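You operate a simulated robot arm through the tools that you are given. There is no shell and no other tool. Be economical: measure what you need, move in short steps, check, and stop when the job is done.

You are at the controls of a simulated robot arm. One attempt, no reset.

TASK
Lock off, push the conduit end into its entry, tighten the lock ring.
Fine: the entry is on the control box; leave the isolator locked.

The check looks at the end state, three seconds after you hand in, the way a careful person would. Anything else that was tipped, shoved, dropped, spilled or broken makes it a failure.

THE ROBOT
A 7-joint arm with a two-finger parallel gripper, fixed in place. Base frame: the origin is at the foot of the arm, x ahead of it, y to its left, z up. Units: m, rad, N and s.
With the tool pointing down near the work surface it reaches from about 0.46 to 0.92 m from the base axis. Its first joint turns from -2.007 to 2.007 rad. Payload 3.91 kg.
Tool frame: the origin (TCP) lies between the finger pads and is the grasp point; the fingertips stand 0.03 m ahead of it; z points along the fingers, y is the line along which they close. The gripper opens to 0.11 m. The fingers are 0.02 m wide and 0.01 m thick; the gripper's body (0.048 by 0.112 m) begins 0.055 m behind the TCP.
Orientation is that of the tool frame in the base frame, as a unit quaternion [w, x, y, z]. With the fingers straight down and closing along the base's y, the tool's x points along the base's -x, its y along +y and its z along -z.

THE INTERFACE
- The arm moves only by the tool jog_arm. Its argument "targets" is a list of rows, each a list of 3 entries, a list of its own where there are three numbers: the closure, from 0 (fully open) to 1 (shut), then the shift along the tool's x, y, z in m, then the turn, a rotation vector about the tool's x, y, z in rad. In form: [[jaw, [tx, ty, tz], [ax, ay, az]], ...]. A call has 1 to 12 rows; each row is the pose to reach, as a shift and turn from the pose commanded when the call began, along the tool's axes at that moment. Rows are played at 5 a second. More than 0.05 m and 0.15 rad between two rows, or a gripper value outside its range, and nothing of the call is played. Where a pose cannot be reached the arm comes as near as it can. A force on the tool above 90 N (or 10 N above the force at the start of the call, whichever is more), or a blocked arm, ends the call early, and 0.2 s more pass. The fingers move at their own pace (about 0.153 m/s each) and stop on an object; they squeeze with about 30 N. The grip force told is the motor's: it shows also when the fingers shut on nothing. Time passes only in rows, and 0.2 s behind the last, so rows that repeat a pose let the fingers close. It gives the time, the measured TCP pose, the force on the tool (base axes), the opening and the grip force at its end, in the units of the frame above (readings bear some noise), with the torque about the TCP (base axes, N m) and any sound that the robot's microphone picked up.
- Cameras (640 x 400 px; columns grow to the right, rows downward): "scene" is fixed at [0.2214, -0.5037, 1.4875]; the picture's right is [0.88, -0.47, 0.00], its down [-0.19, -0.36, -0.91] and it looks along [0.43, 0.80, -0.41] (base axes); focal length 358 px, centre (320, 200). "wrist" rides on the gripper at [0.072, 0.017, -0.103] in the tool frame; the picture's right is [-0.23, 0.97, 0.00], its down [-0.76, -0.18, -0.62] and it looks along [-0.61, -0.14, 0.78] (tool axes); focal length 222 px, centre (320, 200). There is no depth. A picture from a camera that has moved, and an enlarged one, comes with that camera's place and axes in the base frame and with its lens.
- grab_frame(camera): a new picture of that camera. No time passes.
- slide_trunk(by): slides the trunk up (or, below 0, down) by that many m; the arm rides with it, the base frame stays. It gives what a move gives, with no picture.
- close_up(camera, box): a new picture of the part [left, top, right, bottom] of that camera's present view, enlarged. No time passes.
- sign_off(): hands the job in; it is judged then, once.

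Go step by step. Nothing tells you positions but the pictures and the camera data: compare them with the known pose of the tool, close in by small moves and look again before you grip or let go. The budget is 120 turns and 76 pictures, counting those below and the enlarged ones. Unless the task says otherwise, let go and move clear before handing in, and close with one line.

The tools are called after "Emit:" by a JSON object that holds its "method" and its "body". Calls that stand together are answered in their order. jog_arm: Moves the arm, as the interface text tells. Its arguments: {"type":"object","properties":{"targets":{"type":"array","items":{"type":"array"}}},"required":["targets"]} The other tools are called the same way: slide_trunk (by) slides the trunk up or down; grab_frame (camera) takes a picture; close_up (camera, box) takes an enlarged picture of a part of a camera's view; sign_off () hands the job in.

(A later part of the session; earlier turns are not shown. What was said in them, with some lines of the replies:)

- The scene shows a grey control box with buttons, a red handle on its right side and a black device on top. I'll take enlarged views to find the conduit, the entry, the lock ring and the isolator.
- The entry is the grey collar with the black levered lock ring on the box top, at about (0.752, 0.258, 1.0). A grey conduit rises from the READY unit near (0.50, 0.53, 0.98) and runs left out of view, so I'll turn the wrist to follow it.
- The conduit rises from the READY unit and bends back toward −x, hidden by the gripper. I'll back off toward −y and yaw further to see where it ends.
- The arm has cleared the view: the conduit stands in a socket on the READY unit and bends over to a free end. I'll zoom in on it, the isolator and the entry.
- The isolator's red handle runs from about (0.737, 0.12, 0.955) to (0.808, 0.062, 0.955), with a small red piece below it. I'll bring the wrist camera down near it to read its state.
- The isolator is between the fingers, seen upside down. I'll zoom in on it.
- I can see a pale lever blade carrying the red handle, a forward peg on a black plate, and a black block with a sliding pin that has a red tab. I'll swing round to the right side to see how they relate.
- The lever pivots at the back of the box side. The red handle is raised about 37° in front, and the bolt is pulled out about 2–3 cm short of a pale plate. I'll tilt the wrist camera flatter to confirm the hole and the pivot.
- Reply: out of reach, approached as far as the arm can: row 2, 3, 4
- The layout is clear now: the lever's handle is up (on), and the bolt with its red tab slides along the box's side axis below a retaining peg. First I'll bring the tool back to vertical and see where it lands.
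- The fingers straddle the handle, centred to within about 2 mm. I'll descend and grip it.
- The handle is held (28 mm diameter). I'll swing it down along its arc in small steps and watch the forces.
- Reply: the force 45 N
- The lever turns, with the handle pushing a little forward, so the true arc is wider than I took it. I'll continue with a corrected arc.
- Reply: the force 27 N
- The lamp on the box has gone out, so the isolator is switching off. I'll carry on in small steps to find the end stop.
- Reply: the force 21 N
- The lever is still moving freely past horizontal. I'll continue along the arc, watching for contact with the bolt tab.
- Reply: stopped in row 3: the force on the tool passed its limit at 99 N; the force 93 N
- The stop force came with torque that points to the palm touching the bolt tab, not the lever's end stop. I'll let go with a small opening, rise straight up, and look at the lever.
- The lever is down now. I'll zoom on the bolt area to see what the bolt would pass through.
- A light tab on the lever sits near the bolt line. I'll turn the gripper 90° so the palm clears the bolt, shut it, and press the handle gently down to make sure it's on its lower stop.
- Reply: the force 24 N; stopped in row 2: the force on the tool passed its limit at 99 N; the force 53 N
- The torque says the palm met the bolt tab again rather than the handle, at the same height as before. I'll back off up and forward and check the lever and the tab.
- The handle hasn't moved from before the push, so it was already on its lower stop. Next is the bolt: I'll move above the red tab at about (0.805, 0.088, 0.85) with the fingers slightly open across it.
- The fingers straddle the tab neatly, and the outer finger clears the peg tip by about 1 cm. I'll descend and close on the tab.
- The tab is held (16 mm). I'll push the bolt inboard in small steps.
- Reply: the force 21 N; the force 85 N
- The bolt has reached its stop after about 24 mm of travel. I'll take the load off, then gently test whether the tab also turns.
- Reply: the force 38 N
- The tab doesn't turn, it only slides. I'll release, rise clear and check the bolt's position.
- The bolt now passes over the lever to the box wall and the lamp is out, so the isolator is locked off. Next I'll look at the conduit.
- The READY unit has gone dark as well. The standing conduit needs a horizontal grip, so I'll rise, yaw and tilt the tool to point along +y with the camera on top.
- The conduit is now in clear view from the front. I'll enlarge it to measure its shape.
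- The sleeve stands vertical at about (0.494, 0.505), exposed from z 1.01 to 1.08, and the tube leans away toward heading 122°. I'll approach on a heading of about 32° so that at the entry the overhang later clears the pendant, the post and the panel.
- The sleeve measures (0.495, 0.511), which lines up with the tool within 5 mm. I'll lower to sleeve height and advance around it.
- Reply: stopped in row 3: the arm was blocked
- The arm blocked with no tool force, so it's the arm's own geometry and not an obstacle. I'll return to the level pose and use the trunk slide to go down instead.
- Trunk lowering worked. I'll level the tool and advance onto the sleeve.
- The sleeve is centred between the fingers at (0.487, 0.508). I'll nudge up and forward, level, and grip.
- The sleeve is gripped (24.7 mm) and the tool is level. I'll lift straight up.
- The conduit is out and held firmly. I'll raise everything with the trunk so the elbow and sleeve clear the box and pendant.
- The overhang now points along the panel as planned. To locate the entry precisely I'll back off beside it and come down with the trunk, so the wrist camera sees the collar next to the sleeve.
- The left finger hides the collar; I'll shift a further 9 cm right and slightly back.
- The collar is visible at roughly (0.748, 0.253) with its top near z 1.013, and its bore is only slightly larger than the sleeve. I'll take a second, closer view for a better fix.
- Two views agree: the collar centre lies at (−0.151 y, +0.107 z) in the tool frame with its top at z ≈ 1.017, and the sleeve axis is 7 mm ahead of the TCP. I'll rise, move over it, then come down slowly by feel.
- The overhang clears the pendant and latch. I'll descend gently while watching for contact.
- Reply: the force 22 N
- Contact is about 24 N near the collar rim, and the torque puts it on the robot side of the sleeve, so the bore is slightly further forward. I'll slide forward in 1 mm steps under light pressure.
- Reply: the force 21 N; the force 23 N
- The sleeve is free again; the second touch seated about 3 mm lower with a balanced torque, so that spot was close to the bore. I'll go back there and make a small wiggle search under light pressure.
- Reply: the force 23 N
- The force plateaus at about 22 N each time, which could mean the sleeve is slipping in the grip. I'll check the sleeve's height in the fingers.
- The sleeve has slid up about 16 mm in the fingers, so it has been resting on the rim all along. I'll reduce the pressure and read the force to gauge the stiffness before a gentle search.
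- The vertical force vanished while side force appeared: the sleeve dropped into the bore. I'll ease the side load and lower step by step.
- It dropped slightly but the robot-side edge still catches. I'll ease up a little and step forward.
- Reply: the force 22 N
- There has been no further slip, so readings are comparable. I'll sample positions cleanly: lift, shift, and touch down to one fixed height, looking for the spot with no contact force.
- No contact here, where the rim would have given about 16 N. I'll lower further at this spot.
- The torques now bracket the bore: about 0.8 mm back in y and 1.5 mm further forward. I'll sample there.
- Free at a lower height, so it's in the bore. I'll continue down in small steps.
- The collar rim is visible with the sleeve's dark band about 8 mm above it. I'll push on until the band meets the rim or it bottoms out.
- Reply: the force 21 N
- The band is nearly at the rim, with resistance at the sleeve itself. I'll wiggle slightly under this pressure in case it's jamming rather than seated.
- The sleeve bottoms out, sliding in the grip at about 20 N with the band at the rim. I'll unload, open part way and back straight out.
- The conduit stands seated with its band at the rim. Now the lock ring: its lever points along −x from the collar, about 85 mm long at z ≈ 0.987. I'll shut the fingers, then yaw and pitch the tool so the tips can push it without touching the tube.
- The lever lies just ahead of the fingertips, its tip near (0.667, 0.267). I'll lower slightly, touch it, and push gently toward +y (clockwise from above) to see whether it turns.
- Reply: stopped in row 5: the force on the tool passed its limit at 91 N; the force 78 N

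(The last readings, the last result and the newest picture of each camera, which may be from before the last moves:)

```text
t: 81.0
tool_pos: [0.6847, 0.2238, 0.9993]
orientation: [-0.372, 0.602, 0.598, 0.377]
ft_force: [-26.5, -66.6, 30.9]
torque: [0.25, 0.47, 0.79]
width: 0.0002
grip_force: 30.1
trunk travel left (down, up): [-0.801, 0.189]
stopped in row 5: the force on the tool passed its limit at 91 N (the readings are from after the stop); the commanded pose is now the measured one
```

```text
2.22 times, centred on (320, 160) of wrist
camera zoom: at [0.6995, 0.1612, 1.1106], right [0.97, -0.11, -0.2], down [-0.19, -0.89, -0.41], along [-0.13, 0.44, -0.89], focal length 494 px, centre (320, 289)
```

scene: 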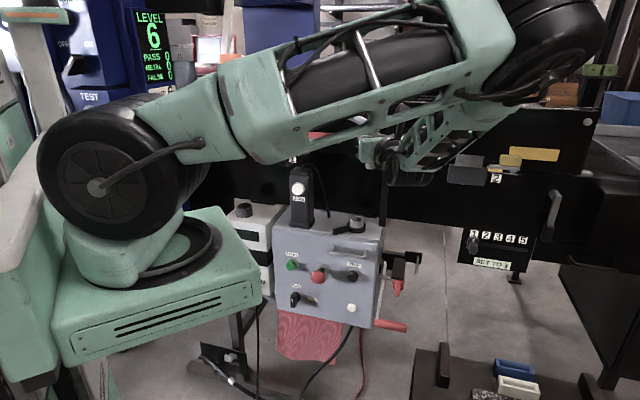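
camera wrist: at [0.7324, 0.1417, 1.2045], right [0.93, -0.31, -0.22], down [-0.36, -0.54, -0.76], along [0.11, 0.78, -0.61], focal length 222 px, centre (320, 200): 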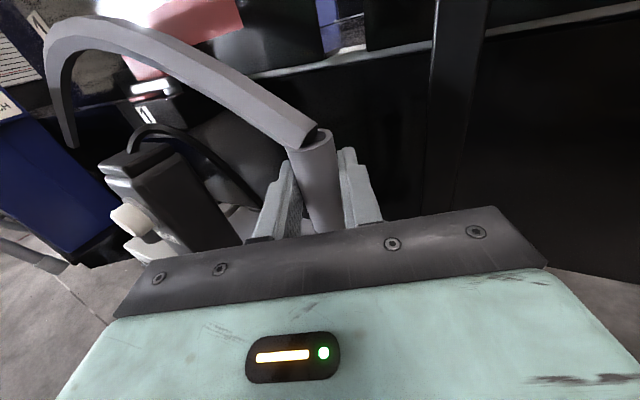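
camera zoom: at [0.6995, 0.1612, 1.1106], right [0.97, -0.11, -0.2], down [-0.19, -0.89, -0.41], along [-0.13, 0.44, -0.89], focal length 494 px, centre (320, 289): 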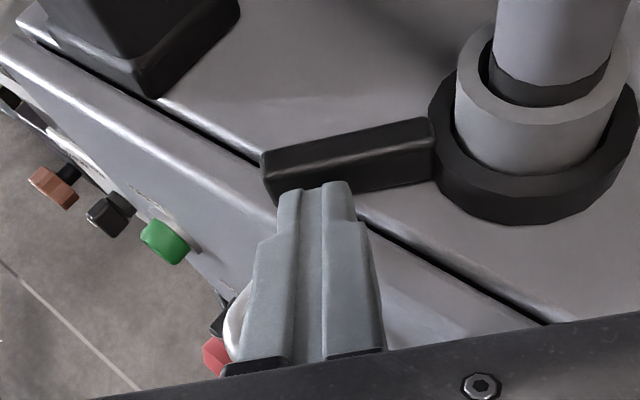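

The lever won't move that way at 66 N, so clockwise is its stop and tightening must be counter-clockwise, toward the front. I'll back off, raise, and turn the tool nearly vertical with the camera on the robot side so it can pull the lever from behind without touching the tube.

Emit:
{"method": "jog_arm", "body": {"targets": [[1, [-0.008, 0, -0.02], [0, 0, 0]], [1, [0.01, 0, -0.06], [0, 0, 0]], [1, [0.05, 0, -0.09], [0, 0, 0]], [1, [0.085, 0, -0.12], [0, 0, 0]], [1, [0.11, 0, -0.15], [0, 0, 0]], [1, [0.136, 0, -0.178], [0, 0, 0]]]}}

Emit:
{"method": "jog_arm", "body": {"targets": [[1, [0, 0, 0], [0, -0.14, 0]], [1, [0, 0, 0], [0, -0.28, 0]], [1, [0, 0, 0], [0, -0.42, 0]], [1, [0, 0, 0], [0, -0.56, 0]], [1, [0, 0, 0], [0, -0.7, 0]], [1, [0, 0, 0], [0, -0.84, 0]], [1, [0, 0, 0], [0, -0.98, 0]], [1, [0, 0, 0], [0, -1.12, 0]]]}}

Emit:
{"method": "jog_arm", "body": {"targets": [[1, [0, 0, 0], [0, 0, -0.15]], [1, [0, 0, 0], [0, 0, -0.3]], [1, [0, 0, 0], [0, 0, -0.45]], [1, [0, 0, 0], [0, 0, -0.6]], [1, [0, 0, 0], [0, 0, -0.75]], [1, [0, 0, 0], [0, 0, -0.9]], [1, [0, 0, 0], [0, 0, -1.05]], [1, [0, 0, 0], [0, 0, -1.2]], [1, [0, 0, 0], [0, 0, -1.35]], [1, [0, 0, 0], [0, 0, -1.5]], [1, [0, 0, 0], [0, 0, -1.57]]]}}

Emit:
{"method": "jog_arm", "body": {"targets": [[1, [0, 0, 0], [0, 0, -0.15]], [1, [0, 0, 0], [0, 0, -0.3]], [1, [0, 0, 0], [0, 0, -0.45]], [1, [0, 0, 0], [0, 0, -0.6]], [1, [0, 0, 0], [0, 0, -0.75]], [1, [0, 0, 0], [0, 0, -0.9]], [1, [0, 0, 0], [0, 0, -1.05]], [1, [0, 0, 0], [0, 0, -1.2]], [1, [0, 0, 0], [0, 0, -1.35]], [1, [0, 0, 0], [0, 0, -1.5]], [1, [0, 0, 0], [0, 0, -1.57]]]}}

```text
t: 82.4
tool_pos: [0.6868, 0.1289, 1.1988]
orientation: [-0.372, 0.602, 0.599, 0.374]
ft_force: [0.0, 0.3, -0.4]
torque: [-0.01, 0.03, 0.0]
width: 0.0
grip_force: 30.0
trunk travel left (down, up): [-0.801, 0.189]
```

```text
t: 84.2
tool_pos: [0.685, 0.1278, 1.1981]
orientation: [0.004, 0.711, 0.703, -0.003]
ft_force: [-0.5, -0.7, -0.4]
torque: [0.05, 0.02, 0.01]
width: 0.0
grip_force: 30.1
trunk travel left (down, up): [-0.801, 0.189]
```

```text
t: 86.6
tool_pos: [0.6843, 0.1297, 1.1989]
orientation: [0.001, 0.003, 1.0, -0.003]
ft_force: [0.3, -0.3, -0.2]
torque: [-0.01, 0.03, 0.01]
width: 0.0
grip_force: 30.0
trunk travel left (down, up): [-0.801, 0.189]
```

```text
t: 89.0
tool_pos: [0.6831, 0.1289, 1.1992]
orientation: [-0.002, -0.704, 0.71, -0.002]
ft_force: [-1.0, -0.4, 0.2]
torque: [-0.02, 0.02, 0.02]
width: 0.0001
grip_force: 29.8
trunk travel left (down, up): [-0.801, 0.189]
```

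Tool is vertical with the camera on the robot side. I'll yaw and lean it so the fingers point down-forward on heading 60°, and go to a pre-entry point in line with the far side of the lever.

Emit:
{"method": "jog_arm", "body": {"targets": [[1, [0, 0, 0], [0, 0, 0.14]], [1, [0, 0, 0], [0, 0, 0.28]], [1, [0, 0, 0], [0, 0, 0.42]], [1, [0, 0, 0], [0, 0, 0.524]]]}}

Emit:
{"method": "jog_arm", "body": {"targets": [[1, [0, 0, 0], [0, -0.14, 0]], [1, [0, 0, 0], [0, -0.28, 0]], [1, [0, 0, 0], [0, -0.42, 0]], [1, [0, 0, 0], [0, -0.52, 0]]]}}

Emit:
{"method": "jog_arm", "body": {"targets": [[1, [-0.005, 0.028, 0.035], [0, 0, 0]], [1, [-0.01, 0.056, 0.07], [0, 0, 0]], [1, [-0.0153, 0.084, 0.1056], [0, 0, 0]], [1, [-0.0153, 0.084, 0.1056], [0, 0, 0]]]}}

Emit:
{"method": "grab_frame", "body": {"camera": "wrist"}}

```text
t: 90.0
tool_pos: [0.6837, 0.1286, 1.1992]
orientation: [0.0, -0.494, 0.87, -0.003]
ft_force: [0.3, -0.5, -0.3]
torque: [0.01, 0.01, -0.01]
width: 0.0002
grip_force: 29.5
trunk travel left (down, up): [-0.801, 0.189]
```

```text
t: 91.0
tool_pos: [0.6853, 0.1291, 1.1989]
orientation: [0.223, -0.479, 0.84, 0.124]
ft_force: [-0.1, 0.0, 0.3]
torque: [0.0, 0.0, -0.02]
width: 0.0001
grip_force: 30.0
trunk travel left (down, up): [-0.801, 0.189]
```

```text
t: 92.0
tool_pos: [0.6476, 0.2272, 1.1128]
orientation: [0.222, -0.48, 0.84, 0.125]
ft_force: [-0.2, -0.1, 0.1]
torque: [0.02, 0.02, -0.01]
width: 0.0001
grip_force: 30.0
trunk travel left (down, up): [-0.801, 0.189]
```

```text
7 pictures are left
camera wrist: at [0.5735, 0.1365, 1.167], right [-0.74, 0.67, 0.11], down [0.33, 0.22, 0.92], along [0.59, 0.71, -0.38], focal length 222 px, centre (320, 200)
```

wrist: 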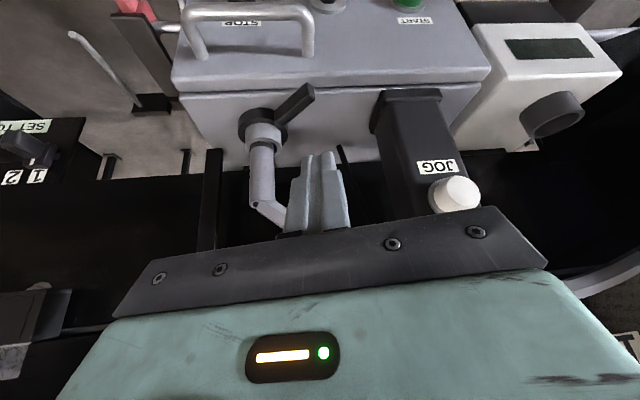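

The geometry matches: lever tip near (0.672, 0.262). I'll slide the fingers down along their own axis to land just behind the lever.

Emit:
{"method": "jog_arm", "body": {"targets": [[1, [0, 0.0056, 0.03], [0, 0, 0]], [1, [0, 0.0056, 0.06], [0, 0, 0]], [1, [0, 0.0056, 0.085], [0, 0, 0]], [1, [0, 0.0056, 0.105], [0, 0, 0]], [1, [0, 0.0056, 0.117], [0, 0, 0]], [1, [0, 0.0056, 0.117], [0, 0, 0]]]}}

Emit:
{"method": "grab_frame", "body": {"camera": "wrist"}}

```text
t: 93.4
tool_pos: [0.6682, 0.2815, 1.0138]
orientation: [0.222, -0.479, 0.84, 0.123]
ft_force: [-1.1, 1.0, -0.3]
torque: [0.01, 0.01, -0.03]
width: 0.0001
grip_force: 30.1
trunk travel left (down, up): [-0.801, 0.189]
```

```text
6 pictures are left
camera wrist: at [0.5954, 0.1904, 1.0663], right [-0.74, 0.67, 0.11], down [0.33, 0.22, 0.92], along [0.59, 0.71, -0.38], focal length 222 px, centre (320, 200)
```

wrist: 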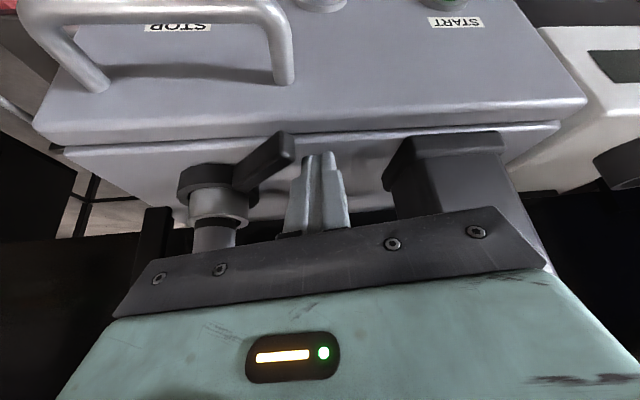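

The fingertips are just beyond the lever's tip on its far side. I'll shift 1 cm toward the ring, then draw the lever toward the front along its arc and watch the force.

Emit:
{"method": "jog_arm", "body": {"targets": [[1, [0.002, -0.0138, -0.0011], [0, 0, 0]], [1, [0.0084, -0.0156, -0.0047], [0, 0, 0]], [1, [0.0148, -0.0175, -0.0083], [0, 0, 0]], [1, [0.0226, -0.0205, -0.0127], [0, 0, 0]]]}}

```text
t: 94.4
tool_pos: [0.6753, 0.2462, 1.0125]
orientation: [0.222, -0.479, 0.84, 0.124]
ft_force: [-1.0, 1.4, -0.2]
torque: [0.01, 0.01, 0.0]
width: 0.0002
grip_force: 30.3
trunk travel left (down, up): [-0.801, 0.189]
```

Emit:
{"method": "close_up", "body": {"camera": "wrist", "box": [150, 80, 390, 250]}}

```text
2.35 times, centred on (270, 165) of wrist
camera zoom: at [0.6016, 0.1556, 1.0661], right [-0.74, 0.67, 0.11], down [0.33, 0.22, 0.92], along [0.59, 0.71, -0.38], focal length 523 px, centre (438, 282)
```

zoom: 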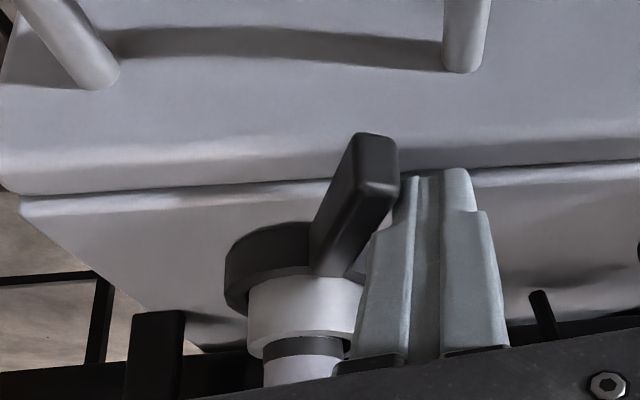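

The lever is turning toward the front. I'll continue along its arc until it tightens.

Emit:
{"method": "jog_arm", "body": {"targets": [[1, [0.007, -0.0045, -0.0038], [0, 0, 0]], [1, [0.0134, -0.009, -0.0076], [0, 0, 0]], [1, [0.019, -0.0153, -0.0107], [0, 0, 0]], [1, [0.0244, -0.0216, -0.0137], [0, 0, 0]], [1, [0.0283, -0.0293, -0.0159], [0, 0, 0]], [1, [0.0321, -0.037, -0.018], [0, 0, 0]]]}}

```text
t: 95.8
tool_pos: [0.6878, 0.1981, 1.0132]
orientation: [0.223, -0.479, 0.84, 0.124]
ft_force: [-0.5, -0.1, 0.2]
torque: [-0.01, 0.02, 0.01]
width: 0.0003
grip_force: 29.7
trunk travel left (down, up): [-0.801, 0.189]
```

Emit:
{"method": "jog_arm", "body": {"targets": [[1, [0.002, -0.0087, -0.0012], [0, 0, 0]], [1, [0.004, -0.0174, -0.0023], [0, 0, 0]], [1, [0.0044, -0.0245, -0.0024], [0, 0, 0]], [1, [0.0044, -0.0317, -0.0024], [0, 0, 0]]]}}

Emit:
{"method": "close_up", "body": {"camera": "wrist", "box": [150, 80, 390, 250]}}

```text
t: 96.8
tool_pos: [0.712, 0.1766, 1.0122]
orientation: [0.223, -0.479, 0.84, 0.124]
ft_force: [-0.9, 1.3, 0.0]
torque: [-0.02, 0.04, 0.01]
width: 0.0
grip_force: 29.6
trunk travel left (down, up): [-0.801, 0.189]
```

```text
2.35 times, centred on (270, 165) of wrist
camera zoom: at [0.6385, 0.0862, 1.066], right [-0.74, 0.67, 0.11], down [0.33, 0.22, 0.92], along [0.59, 0.71, -0.38], focal length 523 px, centre (438, 282)
```

zoom: 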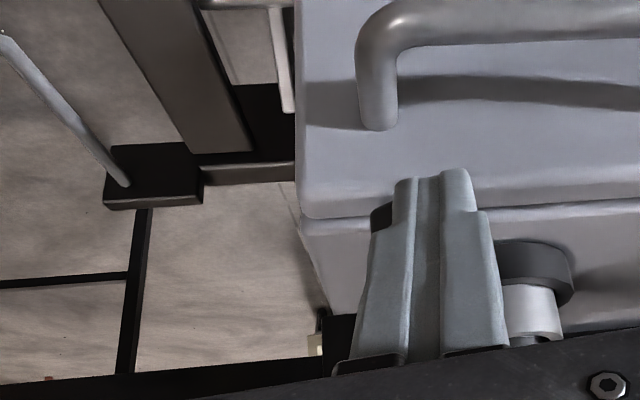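

Still turning freely, now past the front. I'll carry on around with the same arc.

Emit:
{"method": "jog_arm", "body": {"targets": [[1, [-0.0013, -0.0076, 0.0008], [0, 0, 0]], [1, [-0.0026, -0.0152, 0.0015], [0, 0, 0]], [1, [-0.0059, -0.0232, 0.0034], [0, 0, 0]], [1, [-0.0092, -0.0312, 0.0053], [0, 0, 0]], [1, [-0.0142, -0.038, 0.0082], [0, 0, 0]], [1, [-0.0192, -0.0449, 0.011], [0, 0, 0]]]}}

```text
t: 97.8
tool_pos: [0.7251, 0.1734, 1.0088]
orientation: [0.206, -0.488, 0.838, 0.13]
ft_force: [-44.8, -16.3, 34.4]
torque: [0.15, 0.34, 0.34]
width: 0.0
grip_force: 30.4
trunk travel left (down, up): [-0.801, 0.189]
stopped in row 4: the force on the tool passed its limit at 97 N (the readings are from after the stop); the commanded pose is now the measured one
```

The lever has come up hard against resistance of about 97 N after roughly 100° of turn, so the ring is tight. I'll ease off the lever, withdraw along the tool axis and look.

Emit:
{"method": "jog_arm", "body": {"targets": [[1, [0.003, 0.012, -0.002], [0, 0, 0]], [1, [0.003, 0.014, -0.04], [0, 0, 0]], [1, [0.003, 0.014, -0.085], [0, 0, 0]], [1, [0.003, 0.014, -0.13], [0, 0, 0]], [1, [0.003, 0.014, -0.17], [0, 0, 0]], [1, [0.02, 0.014, -0.21], [0, 0, 0]]]}}

Emit:
{"method": "grab_frame", "body": {"camera": "wrist"}}

```text
t: 99.2
tool_pos: [0.6644, 0.0765, 1.1836]
orientation: [0.209, -0.486, 0.839, 0.129]
ft_force: [1.1, 0.8, -0.9]
torque: [-0.01, 0.03, 0.04]
width: 0.0001
grip_force: 30.0
trunk travel left (down, up): [-0.801, 0.189]
```

```text
3 pictures are left
camera wrist: at [0.594, -0.0139, 1.2397], right [-0.75, 0.65, 0.12], down [0.35, 0.23, 0.91], along [0.57, 0.72, -0.4], focal length 222 px, centre (320, 200)
```

wrist: 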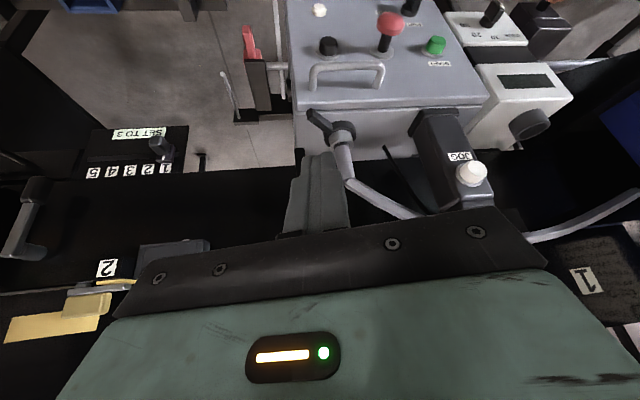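

The lever now points straight to the front, about 95° from where it began. I'll check the entry and the isolator once more.

Emit:
{"method": "close_up", "body": {"camera": "wrist", "box": [220, 10, 480, 230]}}

```text
1.82 times, centred on (350, 120) of wrist
camera zoom: at [0.594, -0.0139, 1.2397], right [-0.75, 0.65, 0.12], down [0.35, 0.23, 0.91], along [0.57, 0.72, -0.4], focal length 404 px, centre (266, 346)
```

zoom: 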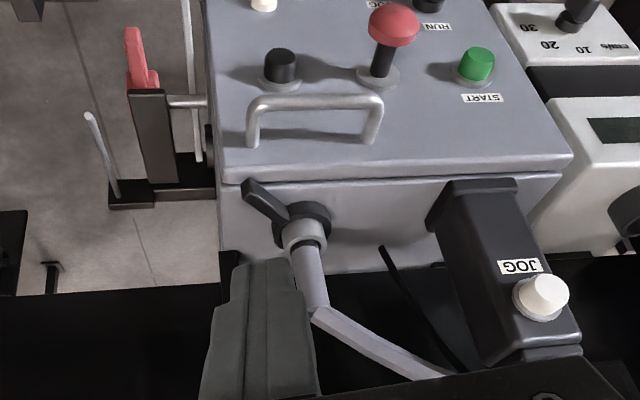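

Everything is in place: bolt across the lever, conduit standing in the collar, ring lever at its tight end. I'll draw the arm a little further clear and then hand in.

Emit:
{"method": "jog_arm", "body": {"targets": [[1, [0, 0, -0.04], [0, 0, 0]], [1, [0.0, 0, -0.08], [0, 0, 0]], [0.5, [0.0, 0, -0.1], [0, 0, 0]]]}}

Emit:
{"method": "grab_frame", "body": {"camera": "scene"}}

```text
t: 100.0
tool_pos: [0.6417, 0.0355, 1.2678]
orientation: [0.21, -0.485, 0.839, 0.13]
ft_force: [-0.5, -0.5, 1.1]
torque: [0.0, 0.03, 0.02]
width: 0.0546
grip_force: 0.1
trunk travel left (down, up): [-0.801, 0.189]
```

```text
1 pictures are left
```

scene: 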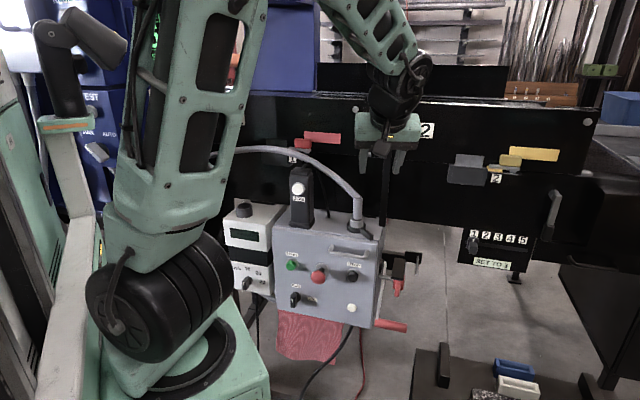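

The scene shows the isolator down and bolted, the conduit standing in its entry, the ring lever turned to the front, and nothing else disturbed. I'm handing in.

Emit:
{"method": "sign_off", "body": {}}

```text
The job is handed in.
```

I locked the isolator off, pushed the conduit end into its entry on the control box until it bottomed out, and turned the lock ring about 95° until it came up tight.
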